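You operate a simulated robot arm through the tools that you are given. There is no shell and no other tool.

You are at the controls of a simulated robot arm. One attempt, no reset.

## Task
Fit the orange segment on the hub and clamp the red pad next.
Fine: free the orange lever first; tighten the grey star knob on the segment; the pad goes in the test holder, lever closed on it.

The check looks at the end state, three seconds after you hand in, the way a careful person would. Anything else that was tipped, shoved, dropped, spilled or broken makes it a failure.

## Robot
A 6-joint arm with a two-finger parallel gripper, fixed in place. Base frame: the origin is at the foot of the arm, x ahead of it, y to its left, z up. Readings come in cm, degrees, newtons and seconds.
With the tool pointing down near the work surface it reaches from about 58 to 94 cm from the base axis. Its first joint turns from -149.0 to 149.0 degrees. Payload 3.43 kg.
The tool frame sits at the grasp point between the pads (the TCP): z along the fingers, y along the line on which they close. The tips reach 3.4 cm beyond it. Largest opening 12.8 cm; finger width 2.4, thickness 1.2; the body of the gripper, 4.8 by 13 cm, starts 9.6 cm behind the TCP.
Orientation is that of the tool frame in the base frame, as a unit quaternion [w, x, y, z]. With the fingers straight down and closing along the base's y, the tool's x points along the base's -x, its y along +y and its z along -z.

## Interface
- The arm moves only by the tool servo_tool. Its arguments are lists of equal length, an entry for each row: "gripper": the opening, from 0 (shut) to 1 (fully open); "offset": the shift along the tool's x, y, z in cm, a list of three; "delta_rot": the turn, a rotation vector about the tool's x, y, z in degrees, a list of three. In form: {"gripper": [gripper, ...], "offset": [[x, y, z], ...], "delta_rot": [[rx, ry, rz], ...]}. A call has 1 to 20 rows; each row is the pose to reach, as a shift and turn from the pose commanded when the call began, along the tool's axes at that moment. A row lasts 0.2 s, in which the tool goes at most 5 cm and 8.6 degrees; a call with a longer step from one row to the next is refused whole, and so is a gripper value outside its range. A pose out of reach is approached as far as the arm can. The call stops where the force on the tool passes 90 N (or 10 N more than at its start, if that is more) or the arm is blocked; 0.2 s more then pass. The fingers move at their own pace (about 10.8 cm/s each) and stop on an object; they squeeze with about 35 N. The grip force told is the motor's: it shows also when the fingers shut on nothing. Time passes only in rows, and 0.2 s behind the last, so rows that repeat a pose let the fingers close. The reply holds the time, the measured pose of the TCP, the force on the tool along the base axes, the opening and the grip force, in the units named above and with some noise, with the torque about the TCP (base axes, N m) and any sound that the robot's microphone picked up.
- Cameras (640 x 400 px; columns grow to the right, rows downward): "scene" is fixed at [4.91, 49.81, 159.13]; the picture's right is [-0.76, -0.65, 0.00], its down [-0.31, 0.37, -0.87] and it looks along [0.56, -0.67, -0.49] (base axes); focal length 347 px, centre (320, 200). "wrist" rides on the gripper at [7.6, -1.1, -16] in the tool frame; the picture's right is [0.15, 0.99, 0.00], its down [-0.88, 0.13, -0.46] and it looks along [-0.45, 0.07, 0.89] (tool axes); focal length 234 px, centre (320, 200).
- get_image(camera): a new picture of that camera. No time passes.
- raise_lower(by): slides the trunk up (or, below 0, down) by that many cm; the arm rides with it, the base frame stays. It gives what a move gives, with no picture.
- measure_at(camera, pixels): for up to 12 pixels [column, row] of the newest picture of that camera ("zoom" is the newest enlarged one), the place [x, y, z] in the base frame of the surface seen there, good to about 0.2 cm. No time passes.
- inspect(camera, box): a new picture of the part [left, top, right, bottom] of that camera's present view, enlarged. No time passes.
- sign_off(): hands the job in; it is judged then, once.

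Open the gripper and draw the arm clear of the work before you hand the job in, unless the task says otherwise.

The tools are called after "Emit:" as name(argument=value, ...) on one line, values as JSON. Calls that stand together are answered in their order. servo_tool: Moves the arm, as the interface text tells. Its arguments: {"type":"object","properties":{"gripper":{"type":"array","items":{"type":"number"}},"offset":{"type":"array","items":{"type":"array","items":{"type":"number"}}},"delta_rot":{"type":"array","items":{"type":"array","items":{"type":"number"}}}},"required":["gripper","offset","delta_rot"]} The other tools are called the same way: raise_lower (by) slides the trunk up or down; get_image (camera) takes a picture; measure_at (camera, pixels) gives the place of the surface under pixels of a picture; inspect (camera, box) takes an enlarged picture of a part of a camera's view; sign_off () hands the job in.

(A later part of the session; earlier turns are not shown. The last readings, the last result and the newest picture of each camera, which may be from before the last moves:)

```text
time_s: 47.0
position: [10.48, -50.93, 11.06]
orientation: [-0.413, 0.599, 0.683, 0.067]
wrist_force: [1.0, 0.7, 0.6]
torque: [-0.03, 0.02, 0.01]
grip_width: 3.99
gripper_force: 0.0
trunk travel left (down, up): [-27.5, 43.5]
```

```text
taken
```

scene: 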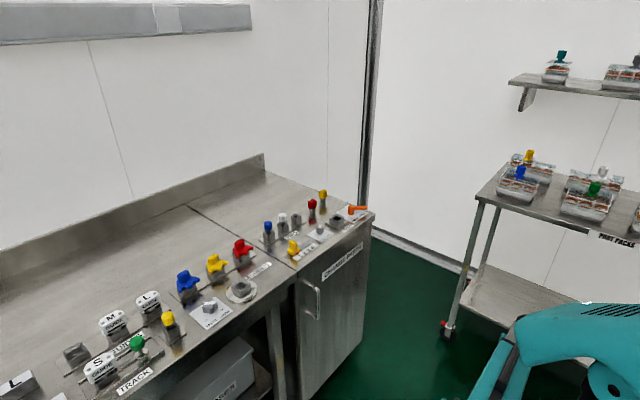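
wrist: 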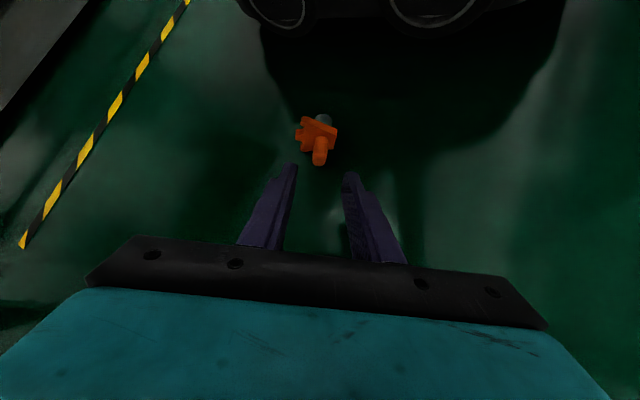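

Emit:
inspect(camera="wrist", box=[270, 100, 370, 190])

Emit:
measure_at(camera="zoom", pixels=[[285, 240], [345, 240], [315, 250], [320, 290], [300, 280], [340, 280], [290, 270], [350, 265], [240, 180], [330, 160], [210, 230], [310, 210]])

```text
4.44 times, centred on (320, 145) of wrist
```

zoom: 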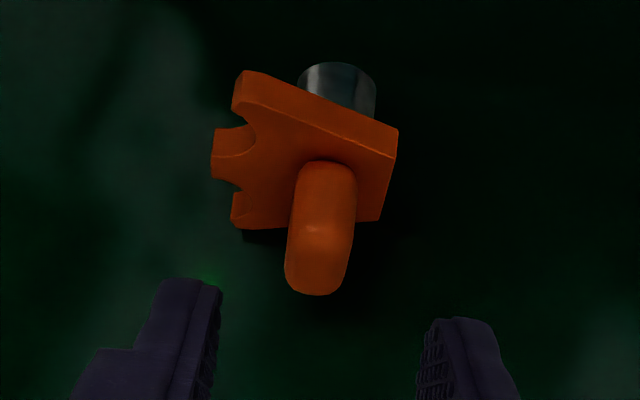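

```text
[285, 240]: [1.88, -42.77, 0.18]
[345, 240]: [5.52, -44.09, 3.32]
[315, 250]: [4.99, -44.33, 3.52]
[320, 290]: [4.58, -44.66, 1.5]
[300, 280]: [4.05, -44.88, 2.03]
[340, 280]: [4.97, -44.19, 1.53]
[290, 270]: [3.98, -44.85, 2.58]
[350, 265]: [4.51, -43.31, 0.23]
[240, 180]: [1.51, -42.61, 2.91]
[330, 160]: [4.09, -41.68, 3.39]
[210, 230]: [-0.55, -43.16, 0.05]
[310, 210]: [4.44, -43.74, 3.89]
```

The handle is well centred between the fingers and aligned with the tool. I advance 8.5 cm, then check.

Emit:
servo_tool(gripper=[0.31, 0.31, 0.31, 0.31, 0.31, 0.31], offset=[[0, 0, 2], [0, 0, 4], [0, 0, 6], [0, 0, 7.5], [0, 0, 8.5], [0, 0, 8.5]], delta_rot=[[0, 0, 0], [0, 0, 0], [0, 0, 0], [0, 0, 0], [0, 0, 0], [0, 0, 0]])

Emit:
inspect(camera="wrist", box=[240, 110, 400, 260])

```text
time_s: 48.4
position: [6.34, -45.75, 5.49]
orientation: [-0.413, 0.599, 0.683, 0.068]
wrist_force: [-0.6, -0.2, 0.3]
torque: [-0.01, 0.0, 0.0]
grip_width: 3.94
gripper_force: 0.0
trunk travel left (down, up): [-27.5, 43.5]
```

```text
2.67 times, centred on (320, 185) of wrist
```

zoom: 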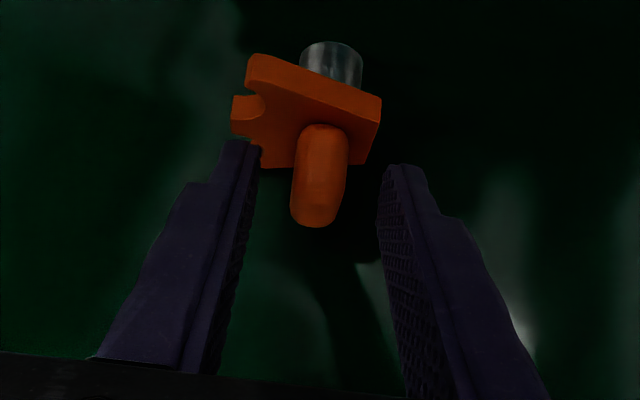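

No contact so far. I advance another 1.2 cm and look again.

Emit:
servo_tool(gripper=[0.31, 0.31, 0.31], offset=[[0, 0, 0.6], [0, 0, 1.2], [0, 0, 1.2]], delta_rot=[[0, 0, 0], [0, 0, 0], [0, 0, 0]])

Emit:
inspect(camera="wrist", box=[240, 110, 400, 260])

```text
time_s: 49.2
position: [5.67, -45.07, 4.82]
orientation: [-0.413, 0.599, 0.682, 0.069]
wrist_force: [-0.2, -0.3, -0.8]
torque: [-0.02, 0.0, 0.05]
grip_width: 3.98
gripper_force: 0.0
trunk travel left (down, up): [-27.5, 43.5]
```

```text
2.67 times, centred on (320, 185) of wrist
```

zoom: 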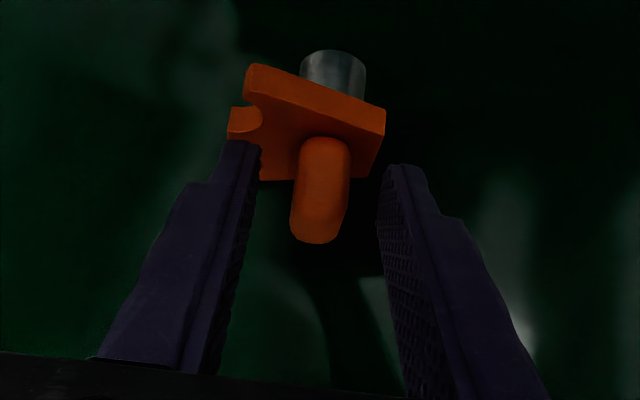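

Centred and clear. I close on the handle.

Emit:
servo_tool(gripper=[0.2, 0.15, 0.1, 0.05, 0, 0, 0], offset=[[0, 0, 0], [0, 0, 0], [0, 0, 0], [0, 0, 0], [0, 0, 0], [0, 0, 0], [0, 0, 0]], delta_rot=[[0, 0, 0], [0, 0, 0], [0, 0, 0], [0, 0, 0], [0, 0, 0], [0, 0, 0], [0, 0, 0]])

Emit:
inspect(camera="wrist", box=[240, 110, 400, 260])

```text
time_s: 50.8
position: [5.84, -45.14, 4.83]
orientation: [-0.413, 0.6, 0.682, 0.069]
wrist_force: [0.4, -0.3, -0.4]
torque: [0.0, 0.0, 0.0]
grip_width: 1.71
gripper_force: 34.9
trunk travel left (down, up): [-27.5, 43.5]
```

```text
2.67 times, centred on (320, 185) of wrist
```

zoom: 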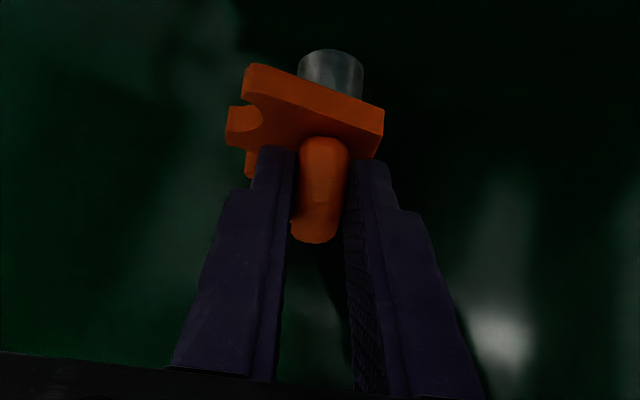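

Gripped on the flat faces at 1.71 cm. I lift slowly straight up by 5 cm and verify that it holds.

Emit:
servo_tool(gripper=[0, 0, 0, 0, 0, 0, 0, 0], offset=[[0.19, -0.12, -0.19], [0.39, -0.24, -0.39], [0.65, -0.4, -0.65], [1.0, -0.6, -1.0], [1.5, -0.9, -1.5], [2.3, -1.4, -2.3], [3.2, -2.0, -3.2], [3.2, -2.0, -3.2]], delta_rot=[[0, 0, 0], [0, 0, 0], [0, 0, 0], [0, 0, 0], [0, 0, 0], [0, 0, 0], [0, 0, 0], [0, 0, 0]])

Emit:
inspect(camera="wrist", box=[240, 110, 400, 260])

```text
time_s: 52.6
position: [5.48, -44.98, 9.81]
orientation: [-0.413, 0.599, 0.683, 0.068]
wrist_force: [0.0, 0.9, -0.1]
torque: [-0.02, -0.02, 0.01]
grip_width: 1.7
gripper_force: 35.6
trunk travel left (down, up): [-27.5, 43.5]
```

```text
2.67 times, centred on (320, 185) of wrist
```

zoom: 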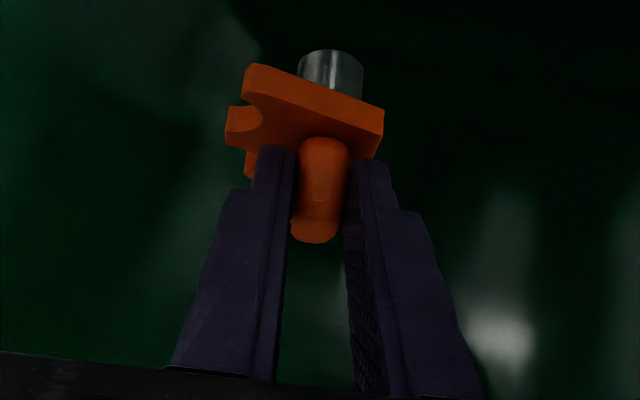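

The segment is held firmly. I retreat outward and up, with the orientation kept.

Emit:
servo_tool(gripper=[0, 0, 0, 0, 0, 0, 0, 0, 0, 0], offset=[[0.15, -0.45, -1.1], [0.5, -1.4, -3.3], [0.9, -2.6, -6], [1.35, -3.8, -8.8], [1.8, -5, -11.6], [2.2, -6.2, -14.4], [2.6, -7.4, -17.2], [3.0, -8.5, -19.8], [3.37, -9.44, -21.97], [3.37, -9.44, -21.97]], delta_rot=[[0, 0, 0], [0, 0, 0], [0, 0, 0], [0, 0, 0], [0, 0, 0], [0, 0, 0], [0, 0, 0], [0, 0, 0], [0, 0, 0], [0, 0, 0]])

Emit:
get_image(camera="wrist")

```text
time_s: 53.9
position: [7.26, -52.8, 21.02]
orientation: [-0.403, 0.603, 0.686, 0.063]
wrist_force: [-1.4, 6.5, -24.7]
torque: [-0.25, 1.41, 0.44]
grip_width: 1.72
gripper_force: 35.1
trunk travel left (down, up): [-27.5, 43.5]
stopped in row 6: the force on the tool passed its limit at 123 N (the readings are from after the stop); the commanded pose is now the measured one
```

```text
taken
```

wrist: 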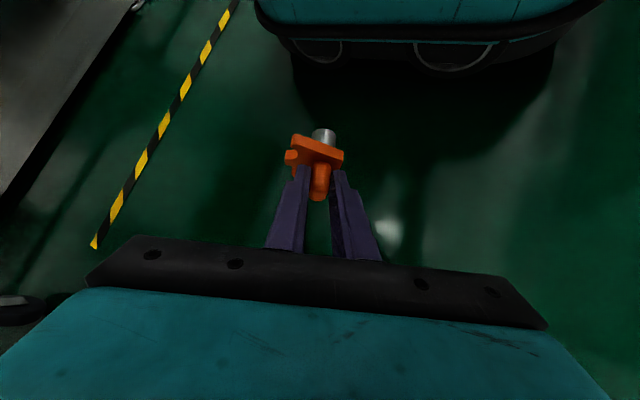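

The camera side met the arm again while rising with this tilt; the segment is still held (1.72 cm). I back down a little and level the tool gradually before rising.

Emit:
servo_tool(gripper=[0, 0, 0, 0, 0, 0, 0, 0, 0, 0], offset=[[-0.41, 1.18, 2.75], [-0.41, 1.18, 2.75], [-0.41, 1.18, 2.75], [-0.41, 1.18, 2.75], [-0.6, 0.6, 1.5], [-1, -0.4, -0.5], [-1.4, -1.4, -2.5], [-1.8, -2.4, -4], [-2.02, -2.85, -4.89], [-2.02, -2.85, -4.89]], delta_rot=[[0, 0, 0], [-4, -5.9, 0.7], [-8, -11.7, 1.4], [-12, -17.5, 2.1], [-16, -23.4, 2.8], [-20, -29.2, 3.5], [-24, -35, 4.2], [-28, -40.9, 4.95], [-28, -40.9, 4.95], [-28, -40.9, 4.95]])

Emit:
get_image(camera="wrist")

```text
time_s: 56.1
position: [6.87, -57.99, 24.25]
orientation: [0.011, 0.693, 0.721, -0.005]
wrist_force: [0.1, -0.5, -1.0]
torque: [0.0, 0.01, 0.01]
grip_width: 1.68
gripper_force: 35.5
trunk travel left (down, up): [-27.5, 43.5]
```

```text
taken
```

wrist: 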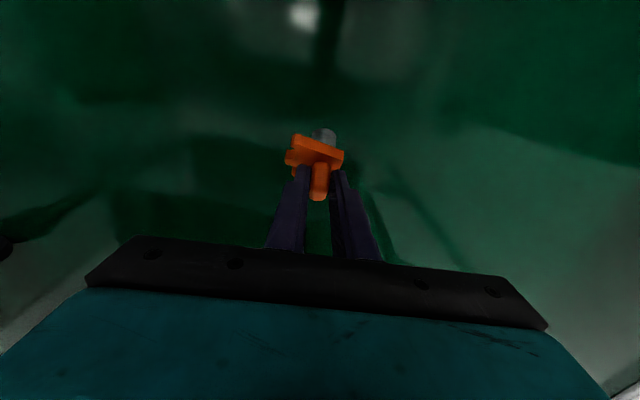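

The tool is level with the segment still held. I raise the trunk by 40 cm back to its starting height.

Emit:
raise_lower(by=40)

Emit:
servo_tool(gripper=[0, 0, 0, 0, 0, 0, 0, 0, 0, 0, 0, 0, 0, 0], offset=[[0, 0, -1.5], [0, 0, -4.5], [0, 0, -8], [-0.5, 0, -11.5], [-1, 0, -15], [-1.5, 0, -18.5], [-2, 0, -22], [-2.5, 0, -25.5], [-3, 0, -29], [-3.5, 0, -32.5], [-4, 0, -36], [-4, 0, -39], [-4, 0, -41], [-4, 0, -41]], delta_rot=[[0, 0, 0], [0, 0, 0], [0, 0, 0], [0, 0, 0], [0, 0, 0], [0, 0, 0], [0, 0, 0], [0, 0, 0], [0, 0, 0], [0, 0, 0], [0, 0, 0], [0, 0, 0], [0, 0, 0], [0, 0, 0]])

Emit:
get_image(camera="scene")

Emit:
get_image(camera="wrist")

```text
time_s: 59.9
position: [6.9, -57.97, 64.34]
orientation: [0.011, 0.693, 0.721, -0.004]
wrist_force: [-0.1, 0.2, -0.7]
torque: [-0.01, 0.0, 0.02]
grip_width: 1.7
gripper_force: 35.1
trunk travel left (down, up): [-67.5, 3.5]
```

```text
time_s: 62.9
position: [6.81, -60.94, 105.07]
orientation: [0.011, 0.693, 0.721, -0.005]
wrist_force: [-0.9, -1.2, -0.9]
torque: [-0.01, 0.0, -0.03]
grip_width: 1.77
gripper_force: 35.0
trunk travel left (down, up): [-67.5, 3.5]
```

```text
taken
```

scene: 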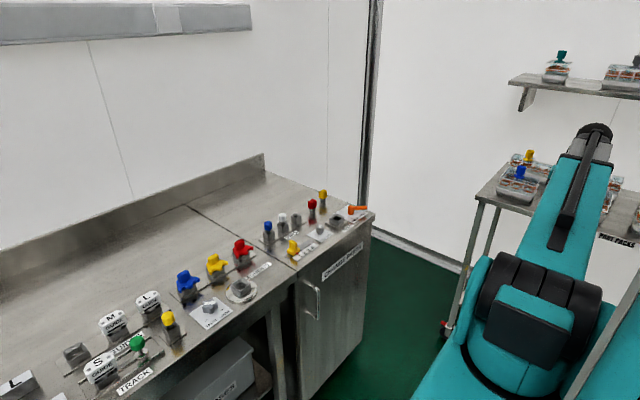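

```text
taken
```

wrist: 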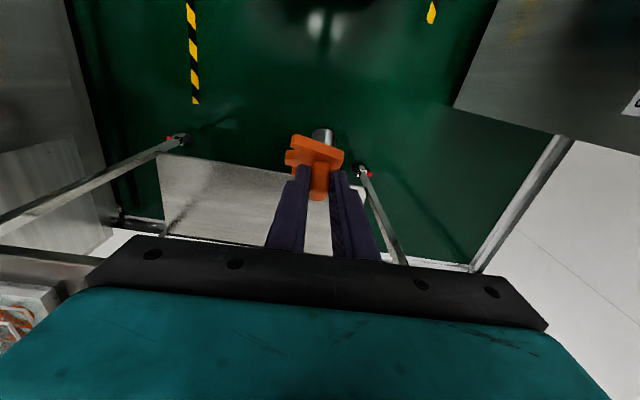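

The segment is safely back at bench height. I take a close look at how it sits in the fingers.

Emit:
inspect(camera="wrist", box=[270, 115, 370, 210])

Emit:
measure_at(camera="zoom", pixels=[[300, 75], [380, 80], [340, 60], [340, 90], [150, 130], [250, 160], [450, 220], [110, 180], [330, 340], [330, 300], [150, 110], [450, 180]])

```text
4.21 times, centred on (320, 162) of wrist
```

zoom: 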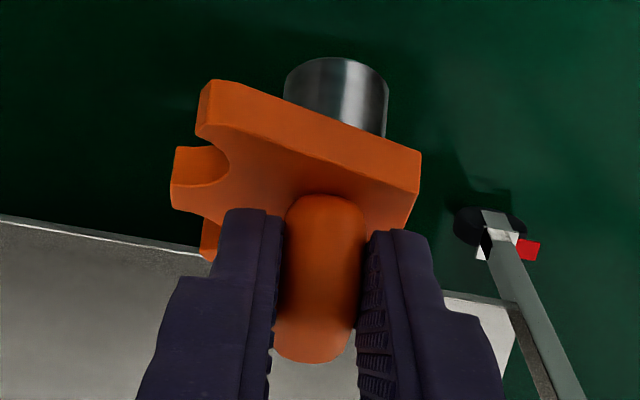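

```text
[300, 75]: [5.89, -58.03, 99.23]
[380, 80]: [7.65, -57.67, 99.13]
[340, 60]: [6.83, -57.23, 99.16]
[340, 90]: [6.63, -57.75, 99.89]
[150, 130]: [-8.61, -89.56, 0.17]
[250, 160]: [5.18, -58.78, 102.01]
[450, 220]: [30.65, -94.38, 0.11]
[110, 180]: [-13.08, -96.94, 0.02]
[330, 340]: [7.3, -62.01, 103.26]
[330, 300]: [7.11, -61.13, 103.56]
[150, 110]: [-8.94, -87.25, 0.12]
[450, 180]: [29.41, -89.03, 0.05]
```

The stem is a round cylinder and the hold looks unchanged. I swing the arm along an arc to the bench's front near the hub, keeping the part above everything.

Emit:
servo_tool(gripper=[0, 0, 0, 0, 0, 0, 0, 0, 0, 0, 0, 0, 0, 0, 0, 0, 0, 0, 0, 0], offset=[[0.28, 4.21, -0.2], [0.82, 8.37, -0.5], [1.64, 12.5, -1], [2.75, 16.57, -1], [4.15, 20.58, -1], [5.81, 24.5, -1], [7.74, 28.3, -1], [9.94, 31.98, -1], [12.38, 35.5, -1], [15.07, 38.87, -1], [18.0, 42.05, -1], [21.14, 45.04, -1], [24.5, 47.81, -1], [28.04, 50.35, -1], [31.76, 52.67, -1], [35.65, 54.71, -1], [39.67, 56.5, -1], [43.82, 58.02, -1], [48.08, 59.26, -1], [52.42, 60.2, -1]], delta_rot=[[0, 0, -4.4], [0, 0, -8.8], [0, 0, -13.2], [0, 0, -17.6], [0, 0, -22], [0, 0, -26.4], [0, 0, -30.8], [0, 0, -35.2], [0, 0, -39.6], [0, 0, -44], [0, 0, -48.4], [0, 0, -52.8], [0, 0, -57.2], [0, 0, -61.6], [0, 0, -66], [0, 0, -70.4], [0, 0, -74.8], [0, 0, -79.2], [0, 0, -83.6], [0, 0, -88]])

Emit:
get_image(camera="wrist")

Emit:
get_image(camera="scene")

```text
time_s: 67.1
position: [64.7, -6.07, 105.47]
orientation: [0.004, -0.002, 1.0, -0.012]
wrist_force: [0.2, 0.4, -0.4]
torque: [0.02, 0.01, -0.01]
grip_width: 1.67
gripper_force: 34.7
trunk travel left (down, up): [-67.5, 3.5]
```

```text
taken
```

wrist: 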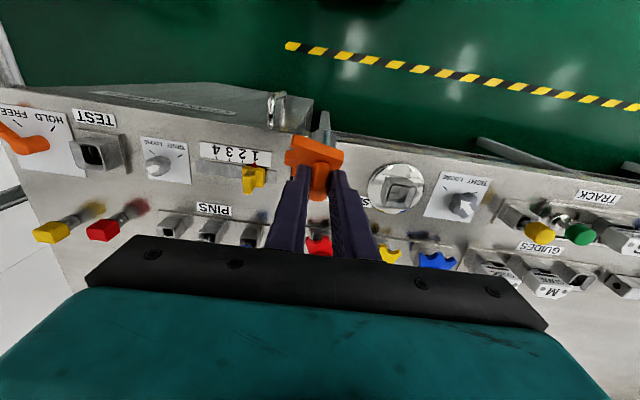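

```text
taken
```

scene: 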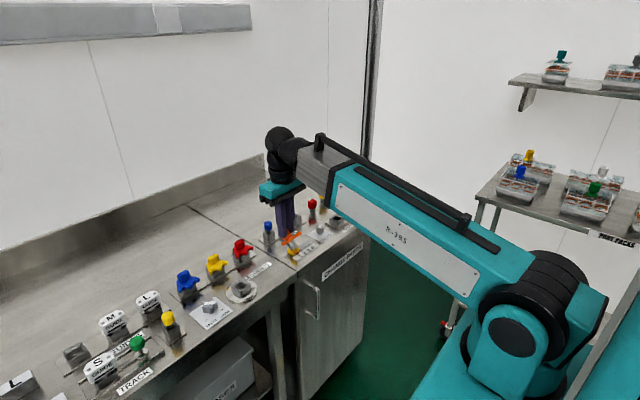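

The segment is beside the hub. I look closely at the hub and star knob from here.

Emit:
inspect(camera="wrist", box=[350, 140, 510, 240])

Emit:
measure_at(camera="zoom", pixels=[[110, 180], [215, 150], [275, 200], [170, 270], [145, 150], [285, 165], [130, 255], [245, 265], [200, 205], [440, 270], [455, 260], [350, 200]])

Emit:
inspect(camera="scene", box=[195, 265, 275, 325])

Emit:
measure_at(camera="zoom", pixels=[[375, 105], [290, 155], [445, 150], [360, 205], [375, 160], [340, 155], [420, 160], [360, 255], [150, 290], [120, 300], [215, 355], [370, 130]])

```text
4.00 times, centred on (430, 190) of wrist
```

zoom: 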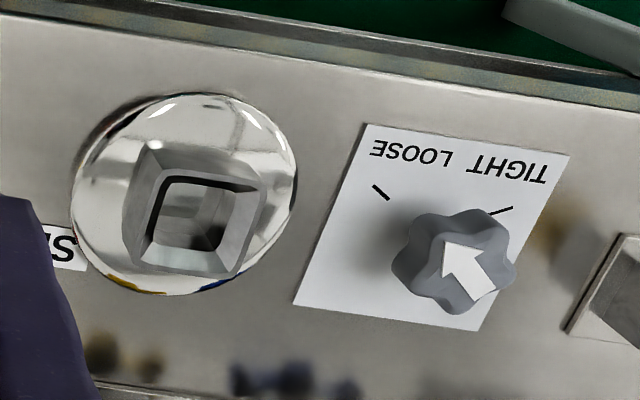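

```text
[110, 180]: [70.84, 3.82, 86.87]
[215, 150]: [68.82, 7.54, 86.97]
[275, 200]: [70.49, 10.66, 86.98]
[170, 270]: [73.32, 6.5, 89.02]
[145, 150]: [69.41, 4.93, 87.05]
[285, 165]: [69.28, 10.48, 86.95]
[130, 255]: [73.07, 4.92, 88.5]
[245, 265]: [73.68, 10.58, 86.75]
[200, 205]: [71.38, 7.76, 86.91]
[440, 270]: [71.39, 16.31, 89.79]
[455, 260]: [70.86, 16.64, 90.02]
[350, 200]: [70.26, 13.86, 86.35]
```

```text
6.67 times, centred on (235, 295) of scene
```

zoom: 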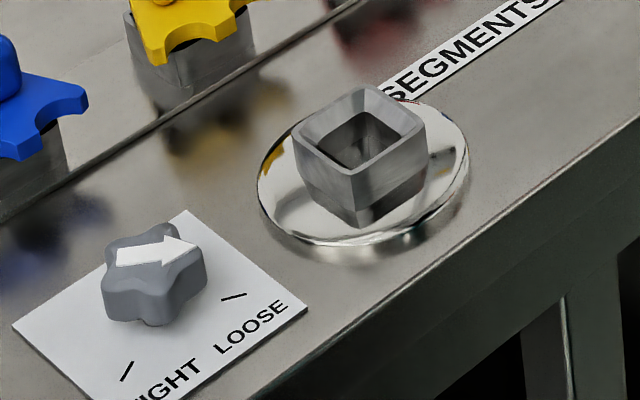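

```text
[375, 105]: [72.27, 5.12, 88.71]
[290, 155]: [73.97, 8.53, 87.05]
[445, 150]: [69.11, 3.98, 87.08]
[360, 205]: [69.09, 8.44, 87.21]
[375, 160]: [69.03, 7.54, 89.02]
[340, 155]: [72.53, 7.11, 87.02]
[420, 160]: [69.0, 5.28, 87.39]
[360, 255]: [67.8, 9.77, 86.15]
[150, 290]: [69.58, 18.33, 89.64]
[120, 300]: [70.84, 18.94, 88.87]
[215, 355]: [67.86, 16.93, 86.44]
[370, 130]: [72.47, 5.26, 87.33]
```

I enlarge the hub socket more to get its rim and centre.

Emit:
inspect(camera="wrist", box=[365, 160, 429, 216])

Emit:
measure_at(camera="zoom", pixels=[[215, 180], [300, 165], [420, 195], [405, 250], [375, 330], [290, 320], [200, 310], [205, 250], [300, 185], [395, 250], [230, 240], [310, 300]])

Emit:
inspect(camera="scene", box=[222, 272, 270, 308])

Emit:
measure_at(camera="zoom", pixels=[[290, 80], [155, 190], [275, 270], [415, 180], [220, 140], [350, 130], [215, 230], [345, 225], [280, 180], [200, 190], [380, 190], [285, 90]])

```text
7.14 times, centred on (397, 188) of wrist
```

zoom: 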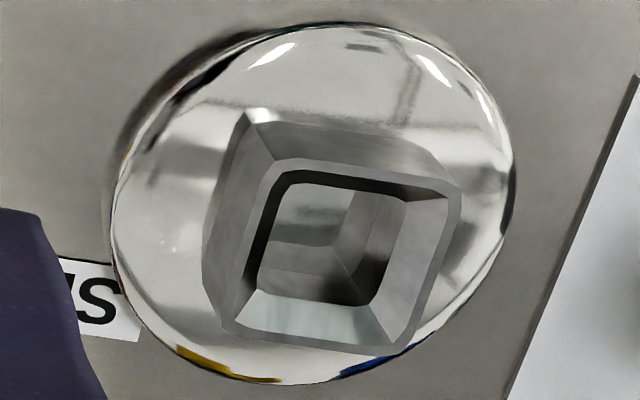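

```text
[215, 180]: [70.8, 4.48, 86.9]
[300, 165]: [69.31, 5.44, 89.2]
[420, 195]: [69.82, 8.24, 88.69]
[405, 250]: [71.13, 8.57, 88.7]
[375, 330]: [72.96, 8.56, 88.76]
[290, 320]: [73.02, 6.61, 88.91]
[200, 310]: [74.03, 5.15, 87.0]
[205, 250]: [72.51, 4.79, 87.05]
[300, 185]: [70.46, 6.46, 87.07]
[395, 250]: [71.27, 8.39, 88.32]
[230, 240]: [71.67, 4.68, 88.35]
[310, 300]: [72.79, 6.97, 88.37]
```

```text
11.11 times, centred on (246, 290) of scene
```

zoom: 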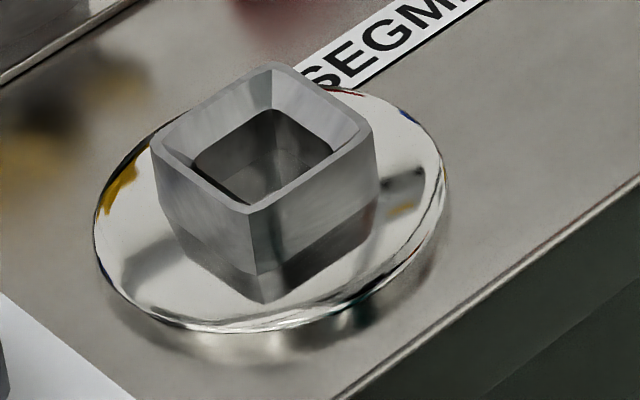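

```text
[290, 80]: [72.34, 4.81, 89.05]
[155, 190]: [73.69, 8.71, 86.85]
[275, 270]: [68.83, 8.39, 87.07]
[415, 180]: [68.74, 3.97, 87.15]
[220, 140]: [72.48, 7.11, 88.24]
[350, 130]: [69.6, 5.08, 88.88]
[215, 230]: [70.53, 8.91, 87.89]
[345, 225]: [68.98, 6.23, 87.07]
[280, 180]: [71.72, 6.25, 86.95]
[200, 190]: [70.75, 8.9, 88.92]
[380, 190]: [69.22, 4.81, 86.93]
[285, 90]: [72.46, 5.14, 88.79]
```

I measure the four rim edges again in the wrist close-up.

Emit:
inspect(camera="wrist", box=[365, 160, 429, 216])

Emit:
measure_at(camera="zoom", pixels=[[340, 168], [380, 175], [250, 230], [240, 270], [448, 230], [432, 270], [270, 335], [340, 345], [390, 345], [275, 170], [455, 190], [230, 325]])

```text
7.14 times, centred on (397, 188) of wrist
```

zoom: 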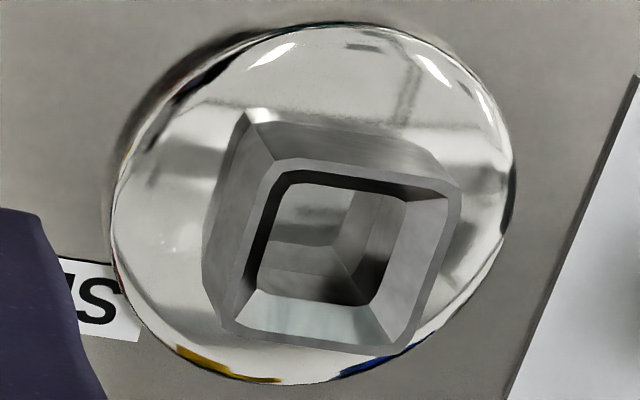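

```text
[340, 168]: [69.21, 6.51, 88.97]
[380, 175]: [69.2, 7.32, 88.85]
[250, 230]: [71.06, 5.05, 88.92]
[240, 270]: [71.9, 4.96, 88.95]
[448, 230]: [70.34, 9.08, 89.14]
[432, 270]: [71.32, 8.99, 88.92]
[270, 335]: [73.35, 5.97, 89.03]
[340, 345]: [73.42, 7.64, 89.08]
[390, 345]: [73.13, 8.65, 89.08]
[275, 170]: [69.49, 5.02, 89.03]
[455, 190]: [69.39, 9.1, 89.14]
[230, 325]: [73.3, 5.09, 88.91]
```

The rim spans x 69.2–73.4, y 5.0–9.05 at z 89.0, so the hub centre is (71.3, 7.0). I check the heights of the neighbours on the left, since the tilted gripper will hang over them.

Emit:
get_image(camera="scene")

Emit:
measure_at(camera="scene", pixels=[[168, 315], [137, 340], [148, 298], [113, 320], [98, 365], [187, 275], [216, 260], [208, 305]])

```text
taken
```

scene: 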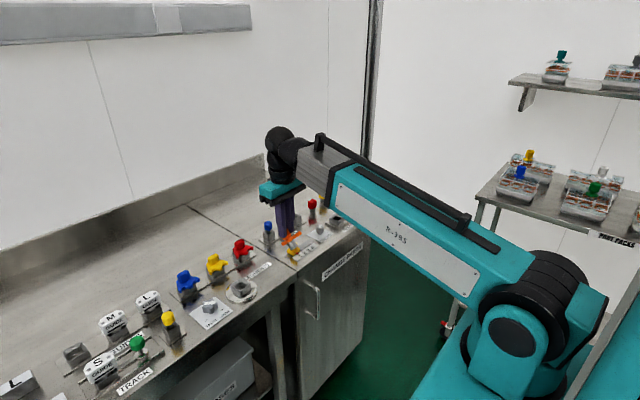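

```text
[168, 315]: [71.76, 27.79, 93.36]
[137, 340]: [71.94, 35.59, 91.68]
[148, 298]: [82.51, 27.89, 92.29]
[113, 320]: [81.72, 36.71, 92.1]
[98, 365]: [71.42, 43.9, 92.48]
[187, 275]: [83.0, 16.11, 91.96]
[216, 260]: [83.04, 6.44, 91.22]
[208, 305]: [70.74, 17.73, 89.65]
```

The neighbours top out at 93.4 cm, well under the camera's place (~100 cm) in the planned pose. I reorient so the stem points straight down and move above the hub.

Emit:
servo_tool(gripper=[0, 0, 0, 0, 0, 0, 0, 0, 0, 0, 0, 0, 0, 0], offset=[[-0.5, 1.2, -0.2], [-1, 2.4, -0.4], [-1.5, 3.6, -0.6], [-2, 4.8, -0.8], [-2.5, 6, -1], [-3, 7.2, -1.2], [-3.5, 8.4, -1.4], [-4, 9.6, -1.5], [-4.5, 10.8, -1.5], [-5, 12, -1.5], [-5.5, 13.2, -1.5], [-6, 14.4, -1.5], [-6.6, 15.63, -1.5], [-6.6, 15.63, -1.5]], delta_rot=[[2.68, -2.68, 6.54], [5.35, -5.37, 13.1], [8.03, -8.05, 19.6], [10.7, -10.7, 26.2], [13.4, -13.4, 32.7], [16.1, -16.1, 39.2], [18.7, -18.8, 45.8], [21.4, -21.5, 52.3], [24.1, -24.2, 58.8], [26.8, -26.8, 65.4], [29.4, -29.5, 71.9], [32.1, -32.2, 78.5], [34.8, -34.9, 85.0], [34.8, -34.9, 85.0]])

Emit:
get_image(camera="scene")

Emit:
get_image(camera="wrist")

```text
time_s: 70.1
position: [71.34, 9.38, 106.87]
orientation: [0.28, 0.651, 0.651, -0.272]
wrist_force: [0.7, 1.0, -1.6]
torque: [0.05, -0.03, 0.01]
grip_width: 1.7
gripper_force: 35.2
trunk travel left (down, up): [-67.5, 3.5]
```

```text
taken
```

scene: 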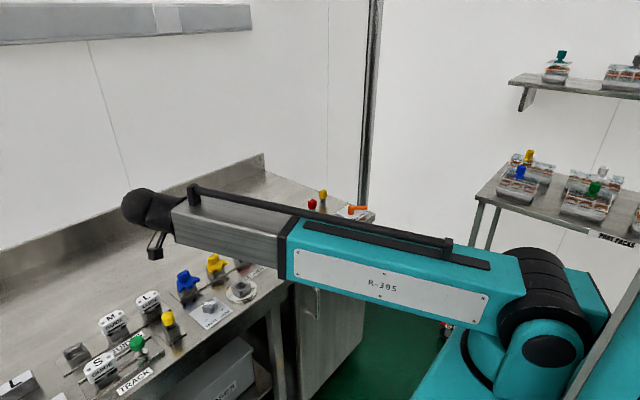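

```text
taken
```

wrist: 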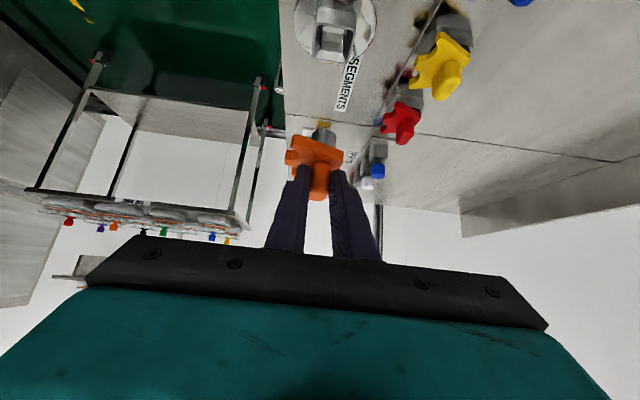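

The stem should now point down. I verify its direction by measuring the plate face and stem in the wrist view.

Emit:
inspect(camera="wrist", box=[270, 115, 370, 210])

Emit:
measure_at(camera="zoom", pixels=[[215, 135], [260, 150], [300, 165], [350, 180], [385, 185], [230, 180], [260, 190], [190, 200], [375, 210], [280, 140], [270, 175], [400, 190]])

Emit:
measure_at(camera="zoom", pixels=[[300, 80], [340, 75], [375, 85], [305, 95], [375, 110], [340, 100], [320, 230], [320, 260], [310, 300], [340, 340], [300, 330], [320, 350]])

```text
4.21 times, centred on (320, 162) of wrist
```

zoom: 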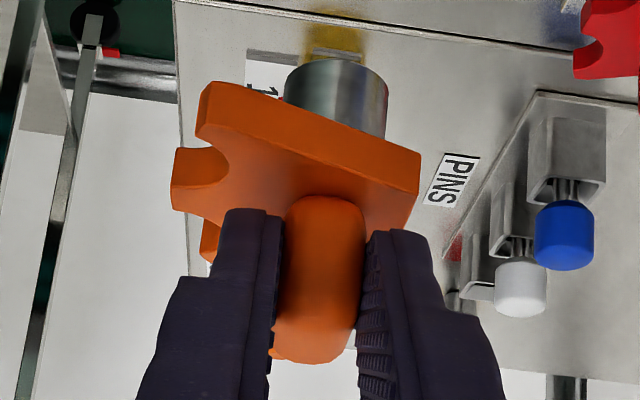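

```text
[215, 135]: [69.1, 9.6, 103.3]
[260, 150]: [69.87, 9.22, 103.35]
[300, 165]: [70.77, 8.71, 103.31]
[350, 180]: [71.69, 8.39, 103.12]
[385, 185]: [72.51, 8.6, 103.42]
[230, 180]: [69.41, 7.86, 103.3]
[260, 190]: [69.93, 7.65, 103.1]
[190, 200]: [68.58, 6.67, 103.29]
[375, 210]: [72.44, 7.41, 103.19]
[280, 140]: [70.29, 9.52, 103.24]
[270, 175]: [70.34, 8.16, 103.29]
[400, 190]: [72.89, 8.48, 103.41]
```

```text
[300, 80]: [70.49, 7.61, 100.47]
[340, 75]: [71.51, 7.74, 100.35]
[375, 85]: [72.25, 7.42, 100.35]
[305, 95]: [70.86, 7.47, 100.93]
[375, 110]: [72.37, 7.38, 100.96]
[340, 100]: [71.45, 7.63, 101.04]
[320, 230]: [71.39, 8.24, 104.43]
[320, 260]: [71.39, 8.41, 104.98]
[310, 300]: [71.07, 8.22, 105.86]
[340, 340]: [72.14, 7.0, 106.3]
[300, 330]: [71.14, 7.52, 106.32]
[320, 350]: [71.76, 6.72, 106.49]
```

The plate face is level (103.2–103.4) and the stem centre is about (71.35, 6.6), needing +0.4 cm in y to meet the hub centre. I shift and descend to just above the rim.

Emit:
servo_tool(gripper=[0, 0, 0, 0, 0, 0], offset=[[1.6, 0, 1.3], [3.2, 0, 2.8], [4.8, 0, 4.2], [6.0, 0, 5.3], [6.66, 0, 5.88], [6.66, 0, 5.88]], delta_rot=[[0, 0, 0], [0, 0, 0], [0, 0, 0], [0, 0, 0], [0, 0, 0], [0, 0, 0]])

Emit:
get_image(camera="scene")

Emit:
inspect(camera="wrist", box=[260, 40, 400, 210])

```text
time_s: 71.5
position: [71.38, 9.79, 97.86]
orientation: [0.28, 0.651, 0.651, -0.272]
wrist_force: [-0.2, 0.2, -0.5]
torque: [0.04, 0.01, -0.02]
grip_width: 1.73
gripper_force: 34.9
trunk travel left (down, up): [-67.5, 3.5]
```

```text
taken
```

scene: 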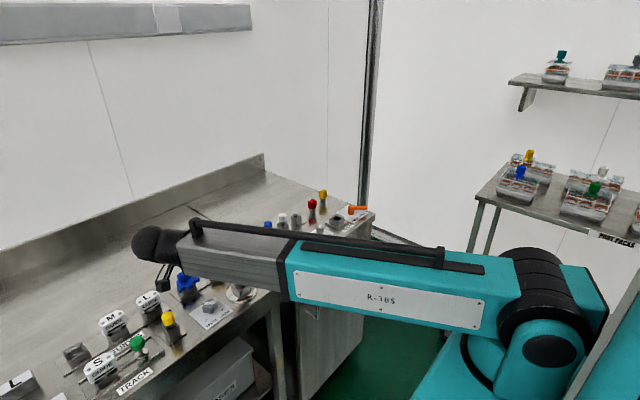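

```text
2.35 times, centred on (330, 125) of wrist
```

zoom: 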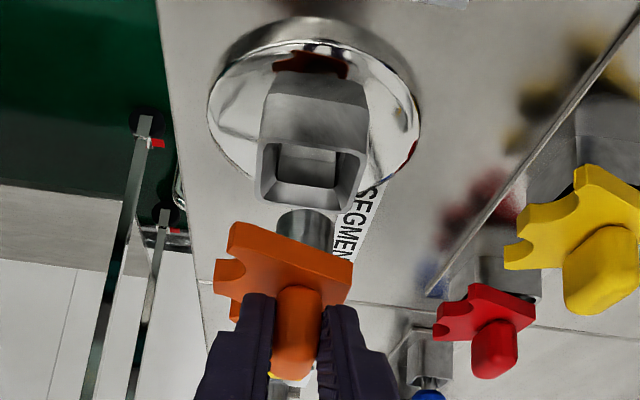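

The stem is right above the socket in this view. I measure stem and rim together for a final alignment.

Emit:
inspect(camera="wrist", box=[300, 70, 360, 160])

Emit:
measure_at(camera="zoom", pixels=[[270, 130], [390, 140], [235, 200], [400, 215], [250, 165], [395, 180], [265, 245], [330, 250], [290, 275], [325, 265], [300, 255], [350, 290]])

```text
4.44 times, centred on (330, 115) of wrist
```

zoom: 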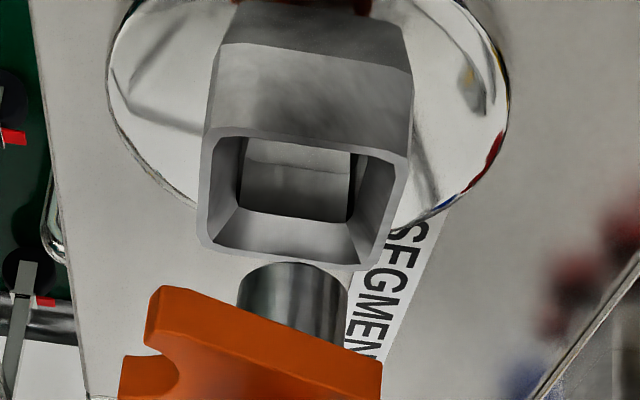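

```text
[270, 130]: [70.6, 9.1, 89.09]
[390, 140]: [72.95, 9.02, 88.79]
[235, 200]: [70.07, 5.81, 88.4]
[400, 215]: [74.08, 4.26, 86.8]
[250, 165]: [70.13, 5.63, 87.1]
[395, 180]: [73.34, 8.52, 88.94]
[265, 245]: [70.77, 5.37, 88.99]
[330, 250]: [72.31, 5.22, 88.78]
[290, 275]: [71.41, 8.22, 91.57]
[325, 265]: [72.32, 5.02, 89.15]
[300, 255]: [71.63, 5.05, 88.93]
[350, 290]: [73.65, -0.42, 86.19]
```

Stem centre (71.4, 7.0) matches the hub centre (71.3, 7.0). I descend slowly 2.5 cm, watching the force.

Emit:
servo_tool(gripper=[0, 0, 0, 0, 0, 0], offset=[[0.36, -0.05, 0.35], [0.72, -0.05, 0.7], [1.08, -0.05, 1.04], [1.44, -0.05, 1.39], [1.8, -0.05, 1.74], [1.8, -0.05, 1.74]], delta_rot=[[0, 0, 0], [0, 0, 0], [0, 0, 0], [0, 0, 0], [0, 0, 0], [0, 0, 0]])

Emit:
inspect(camera="wrist", box=[270, 60, 380, 210])

```text
time_s: 72.9
position: [71.37, 9.87, 95.41]
orientation: [0.279, 0.651, 0.651, -0.272]
wrist_force: [0.6, -0.4, -0.7]
torque: [0.02, -0.01, -0.03]
grip_width: 1.69
gripper_force: 35.3
trunk travel left (down, up): [-67.5, 3.5]
```

```text
2.67 times, centred on (325, 135) of wrist
```

zoom: 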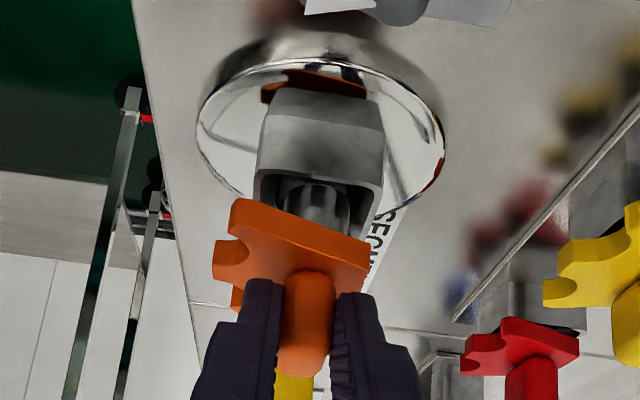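

The stem is entering with no force. I go on down 1.5 cm in small steps.

Emit:
servo_tool(gripper=[0, 0, 0, 0, 0, 0], offset=[[0.22, 0, 0.2], [0.43, 0, 0.42], [0.65, 0, 0.63], [0.86, 0, 0.83], [1.06, 0, 1.02], [1.06, 0, 1.02]], delta_rot=[[0, 0, 0], [0, 0, 0], [0, 0, 0], [0, 0, 0], [0, 0, 0], [0, 0, 0]])

Emit:
inspect(camera="wrist", box=[270, 60, 380, 210])

```text
time_s: 74.3
position: [71.41, 9.77, 93.91]
orientation: [0.28, 0.65, 0.652, -0.272]
wrist_force: [-0.3, 0.1, -0.9]
torque: [0.04, 0.01, 0.02]
grip_width: 1.71
gripper_force: 34.7
trunk travel left (down, up): [-67.5, 3.5]
```

```text
2.67 times, centred on (325, 135) of wrist
```

zoom: 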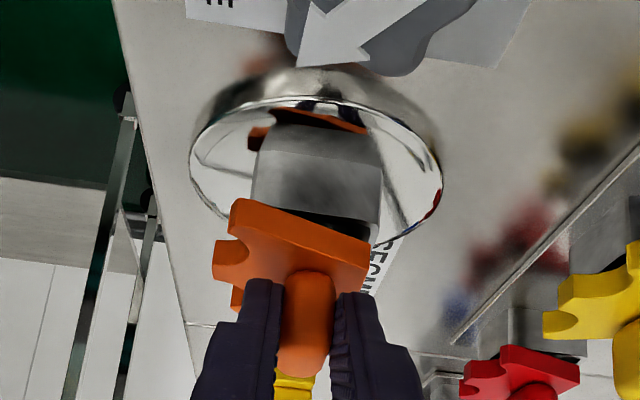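

Still force-free, with a small gap under the plate. I go down in 0.1 cm steps until it seats.

Emit:
servo_tool(gripper=[0, 0, 0, 0, 0], offset=[[0.07, 0, 0.07], [0.14, 0, 0.14], [0.22, 0, 0.21], [0.29, 0, 0.28], [0.36, 0, 0.35]], delta_rot=[[0, 0, 0], [0, 0, 0], [0, 0, 0], [0, 0, 0], [0, 0, 0]])

Emit:
inspect(camera="wrist", box=[280, 80, 370, 200])

Emit:
measure_at(camera="zoom", pixels=[[200, 200], [300, 240], [220, 260], [400, 255], [300, 160], [350, 180], [250, 230]])

```text
time_s: 75.5
position: [71.39, 9.74, 93.76]
orientation: [0.282, 0.65, 0.651, -0.271]
wrist_force: [0.2, 1.6, 22.1]
torque: [-0.34, 0.03, 0.02]
grip_width: 1.7
gripper_force: 34.9
trunk travel left (down, up): [-67.5, 3.5]
```

```text
3.33 times, centred on (325, 140) of wrist
```

zoom: 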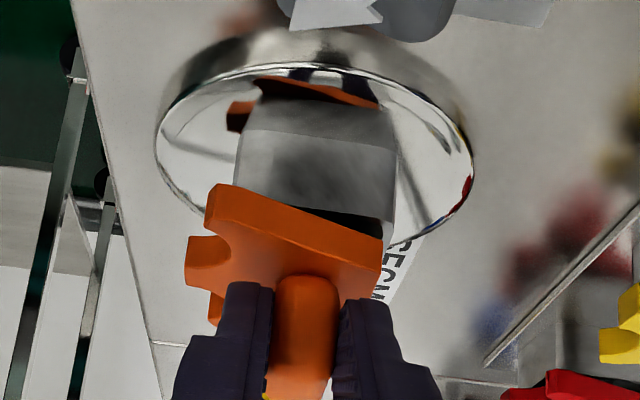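

```text
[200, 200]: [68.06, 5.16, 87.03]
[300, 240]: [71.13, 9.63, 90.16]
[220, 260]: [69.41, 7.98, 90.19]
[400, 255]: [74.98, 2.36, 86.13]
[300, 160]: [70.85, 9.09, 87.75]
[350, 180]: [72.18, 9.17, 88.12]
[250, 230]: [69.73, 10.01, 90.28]
```

22 N: the plate is seated (top 90.2). I relax the push slightly, open the fingers, and look before retreating.

Emit:
servo_tool(gripper=[0, 0.1, 0.2, 0.3, 0.3, 0.3], offset=[[-0.14, 0, -0.14], [-0.14, 0, -0.14], [-0.14, 0, -0.14], [-0.14, 0, -0.14], [-0.14, 0, -0.14], [-0.14, 0, -0.14]], delta_rot=[[0, 0, 0], [0, 0, 0], [0, 0, 0], [0, 0, 0], [0, 0, 0], [0, 0, 0]])

Emit:
inspect(camera="wrist", box=[270, 60, 380, 210])

```text
time_s: 76.9
position: [71.43, 9.97, 93.52]
orientation: [0.279, 0.651, 0.651, -0.272]
wrist_force: [-1.0, -0.7, -0.5]
torque: [-0.03, 0.03, -0.01]
grip_width: 3.83
gripper_force: 0.0
trunk travel left (down, up): [-67.5, 3.5]
```

```text
2.67 times, centred on (325, 135) of wrist
```

zoom: 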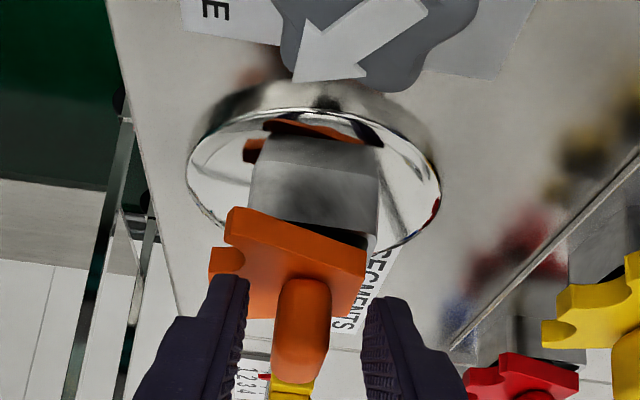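

The segment stays in place. I retreat back along the tool axis.

Emit:
servo_tool(gripper=[0.3, 0.3, 0.3, 0.3, 0.3, 0.3], offset=[[0, 0, -1], [0, 0, -3], [0, 0, -6], [0, 0, -9], [0, 0, -13], [0, 0, -13]], delta_rot=[[0, 0, 0], [0, 0, 0], [0, 0, 0], [0, 0, 0], [0, 0, 0], [0, 0, 0]])

Emit:
inspect(camera="wrist", box=[260, 80, 400, 200])

Emit:
inspect(camera="scene", box=[195, 255, 285, 325])

```text
time_s: 78.3
position: [71.33, 19.08, 102.66]
orientation: [0.279, 0.651, 0.652, -0.271]
wrist_force: [-0.2, 0.1, -0.2]
torque: [-0.01, -0.01, -0.01]
grip_width: 3.84
gripper_force: 0.1
trunk travel left (down, up): [-67.5, 3.5]
```

```text
3.33 times, centred on (330, 140) of wrist
```

zoom: 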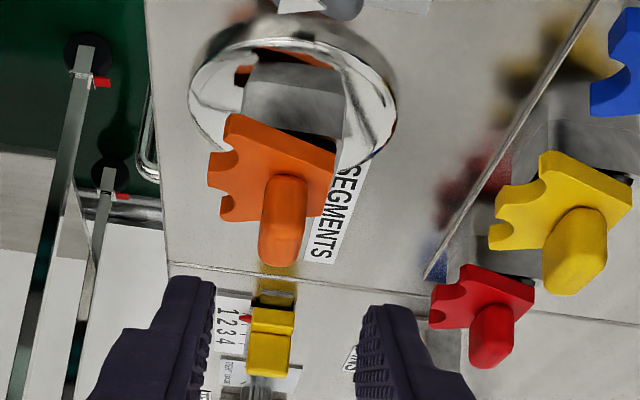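

```text
5.71 times, centred on (240, 290) of scene
```

zoom: 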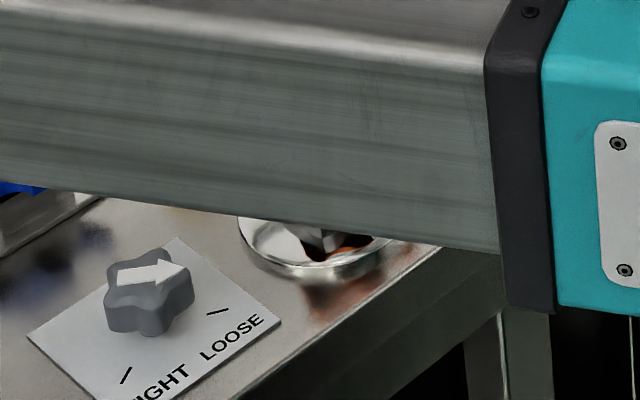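

The orange segment sits on the hub just like its neighbours on the rack. Now I bring the tool back to vertical, near the star knob.

Emit:
servo_tool(gripper=[0.5, 0.5, 0.5, 0.5, 0.5, 0.5, 0.5, 0.5, 0.5, 0.5, 0.5, 0.5, 0.5, 0.5], offset=[[-0.6, -0.4, -0.5], [-1.2, -0.9, -0.6], [-1.8, -1.5, -0.6], [-2.4, -2.1, -0.4], [-3, -2.7, -0.2], [-3.5, -3.3, 0], [-4, -3.9, 0.2], [-4.4, -4.5, 0.4], [-4.8, -5.1, 0.6], [-5.2, -5.7, 0.8], [-5.5, -6.3, 1], [-5.7, -6.9, 1.1], [-5.9, -7.3, 1.2], [-5.9, -7.3, 1.2]], delta_rot=[[-2.68, 2.68, -6.54], [-5.35, 5.37, -13.1], [-8.03, 8.05, -19.6], [-10.7, 10.7, -26.2], [-13.4, 13.4, -32.7], [-16.1, 16.1, -39.2], [-18.7, 18.8, -45.8], [-21.4, 21.5, -52.3], [-24.1, 24.2, -58.8], [-26.8, 26.8, -65.4], [-29.4, 29.5, -71.9], [-32.1, 32.2, -78.5], [-34.8, 34.9, -85.0], [-34.8, 34.9, -85.0]])

Emit:
get_image(camera="wrist")

Emit:
get_image(camera="scene")

```text
time_s: 81.3
position: [63.96, 14.16, 106.17]
orientation: [0.004, -0.003, 1.0, -0.012]
wrist_force: [0.2, -0.1, 0.7]
torque: [-0.01, 0.01, -0.03]
grip_width: 6.37
gripper_force: 0.2
trunk travel left (down, up): [-67.5, 3.5]
```

```text
taken
```

wrist: 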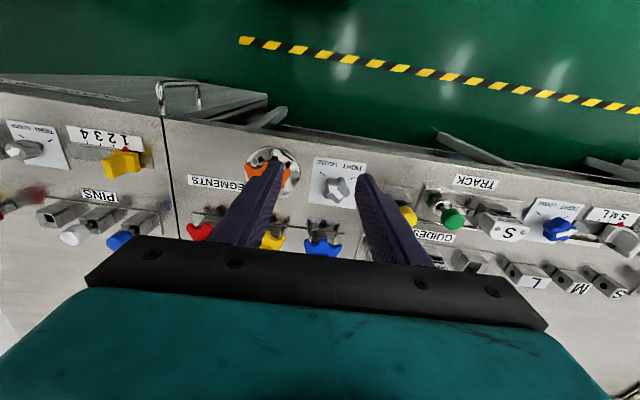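

```text
taken
```

scene: 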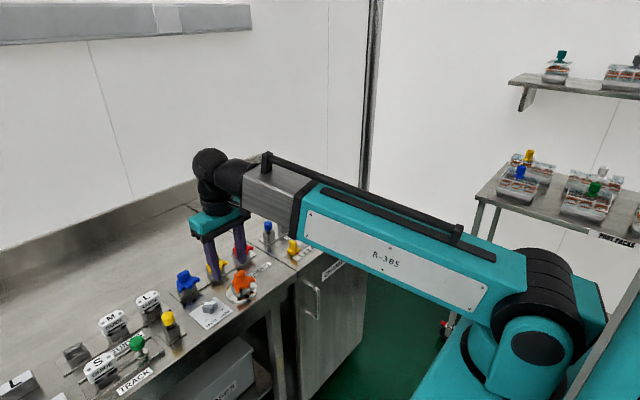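

I enlarge the star knob (at (338,187)) and the fitted segment.

Emit:
inspect(camera="wrist", box=[290, 150, 390, 220])

Emit:
measure_at(camera="zoom", pixels=[[300, 230], [270, 195], [330, 185], [365, 240], [310, 280], [245, 255], [285, 215], [315, 250], [225, 135], [330, 140], [280, 300], [330, 220]])

Emit:
inspect(camera="scene", box=[185, 255, 275, 325])

Emit:
measure_at(camera="zoom", pixels=[[160, 280], [130, 275], [190, 275], [170, 300], [140, 320], [160, 325], [285, 310], [200, 370]])

```text
5.71 times, centred on (340, 185) of wrist
```

zoom: 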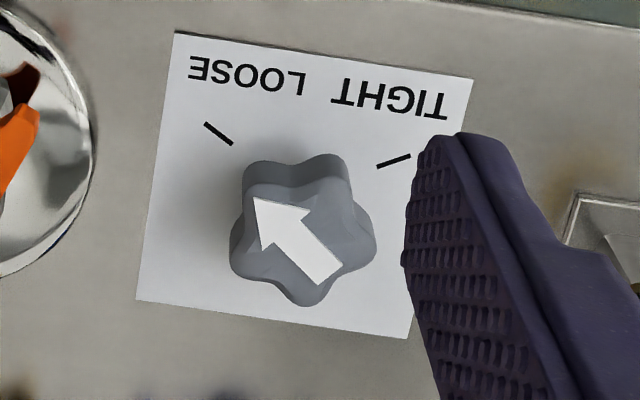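

```text
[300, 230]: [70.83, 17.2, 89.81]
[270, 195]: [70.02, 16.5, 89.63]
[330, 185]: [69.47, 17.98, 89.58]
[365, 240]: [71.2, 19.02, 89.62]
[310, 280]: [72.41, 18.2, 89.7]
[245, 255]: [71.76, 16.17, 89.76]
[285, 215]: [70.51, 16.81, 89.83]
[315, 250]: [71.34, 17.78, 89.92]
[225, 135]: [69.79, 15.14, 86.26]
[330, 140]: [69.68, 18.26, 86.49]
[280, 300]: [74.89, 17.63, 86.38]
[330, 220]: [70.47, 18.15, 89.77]
```

```text
5.71 times, centred on (230, 290) of scene
```

zoom: 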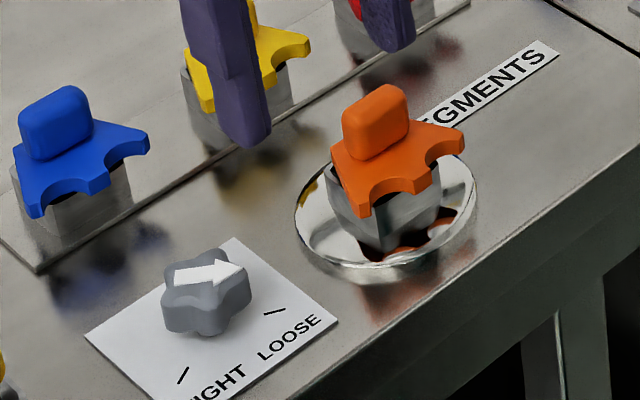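

```text
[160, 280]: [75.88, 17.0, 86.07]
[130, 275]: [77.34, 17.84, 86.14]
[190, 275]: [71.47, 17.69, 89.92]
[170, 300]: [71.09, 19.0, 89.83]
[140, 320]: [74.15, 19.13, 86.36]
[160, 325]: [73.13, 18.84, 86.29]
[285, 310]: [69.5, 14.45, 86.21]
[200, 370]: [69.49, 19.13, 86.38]
```

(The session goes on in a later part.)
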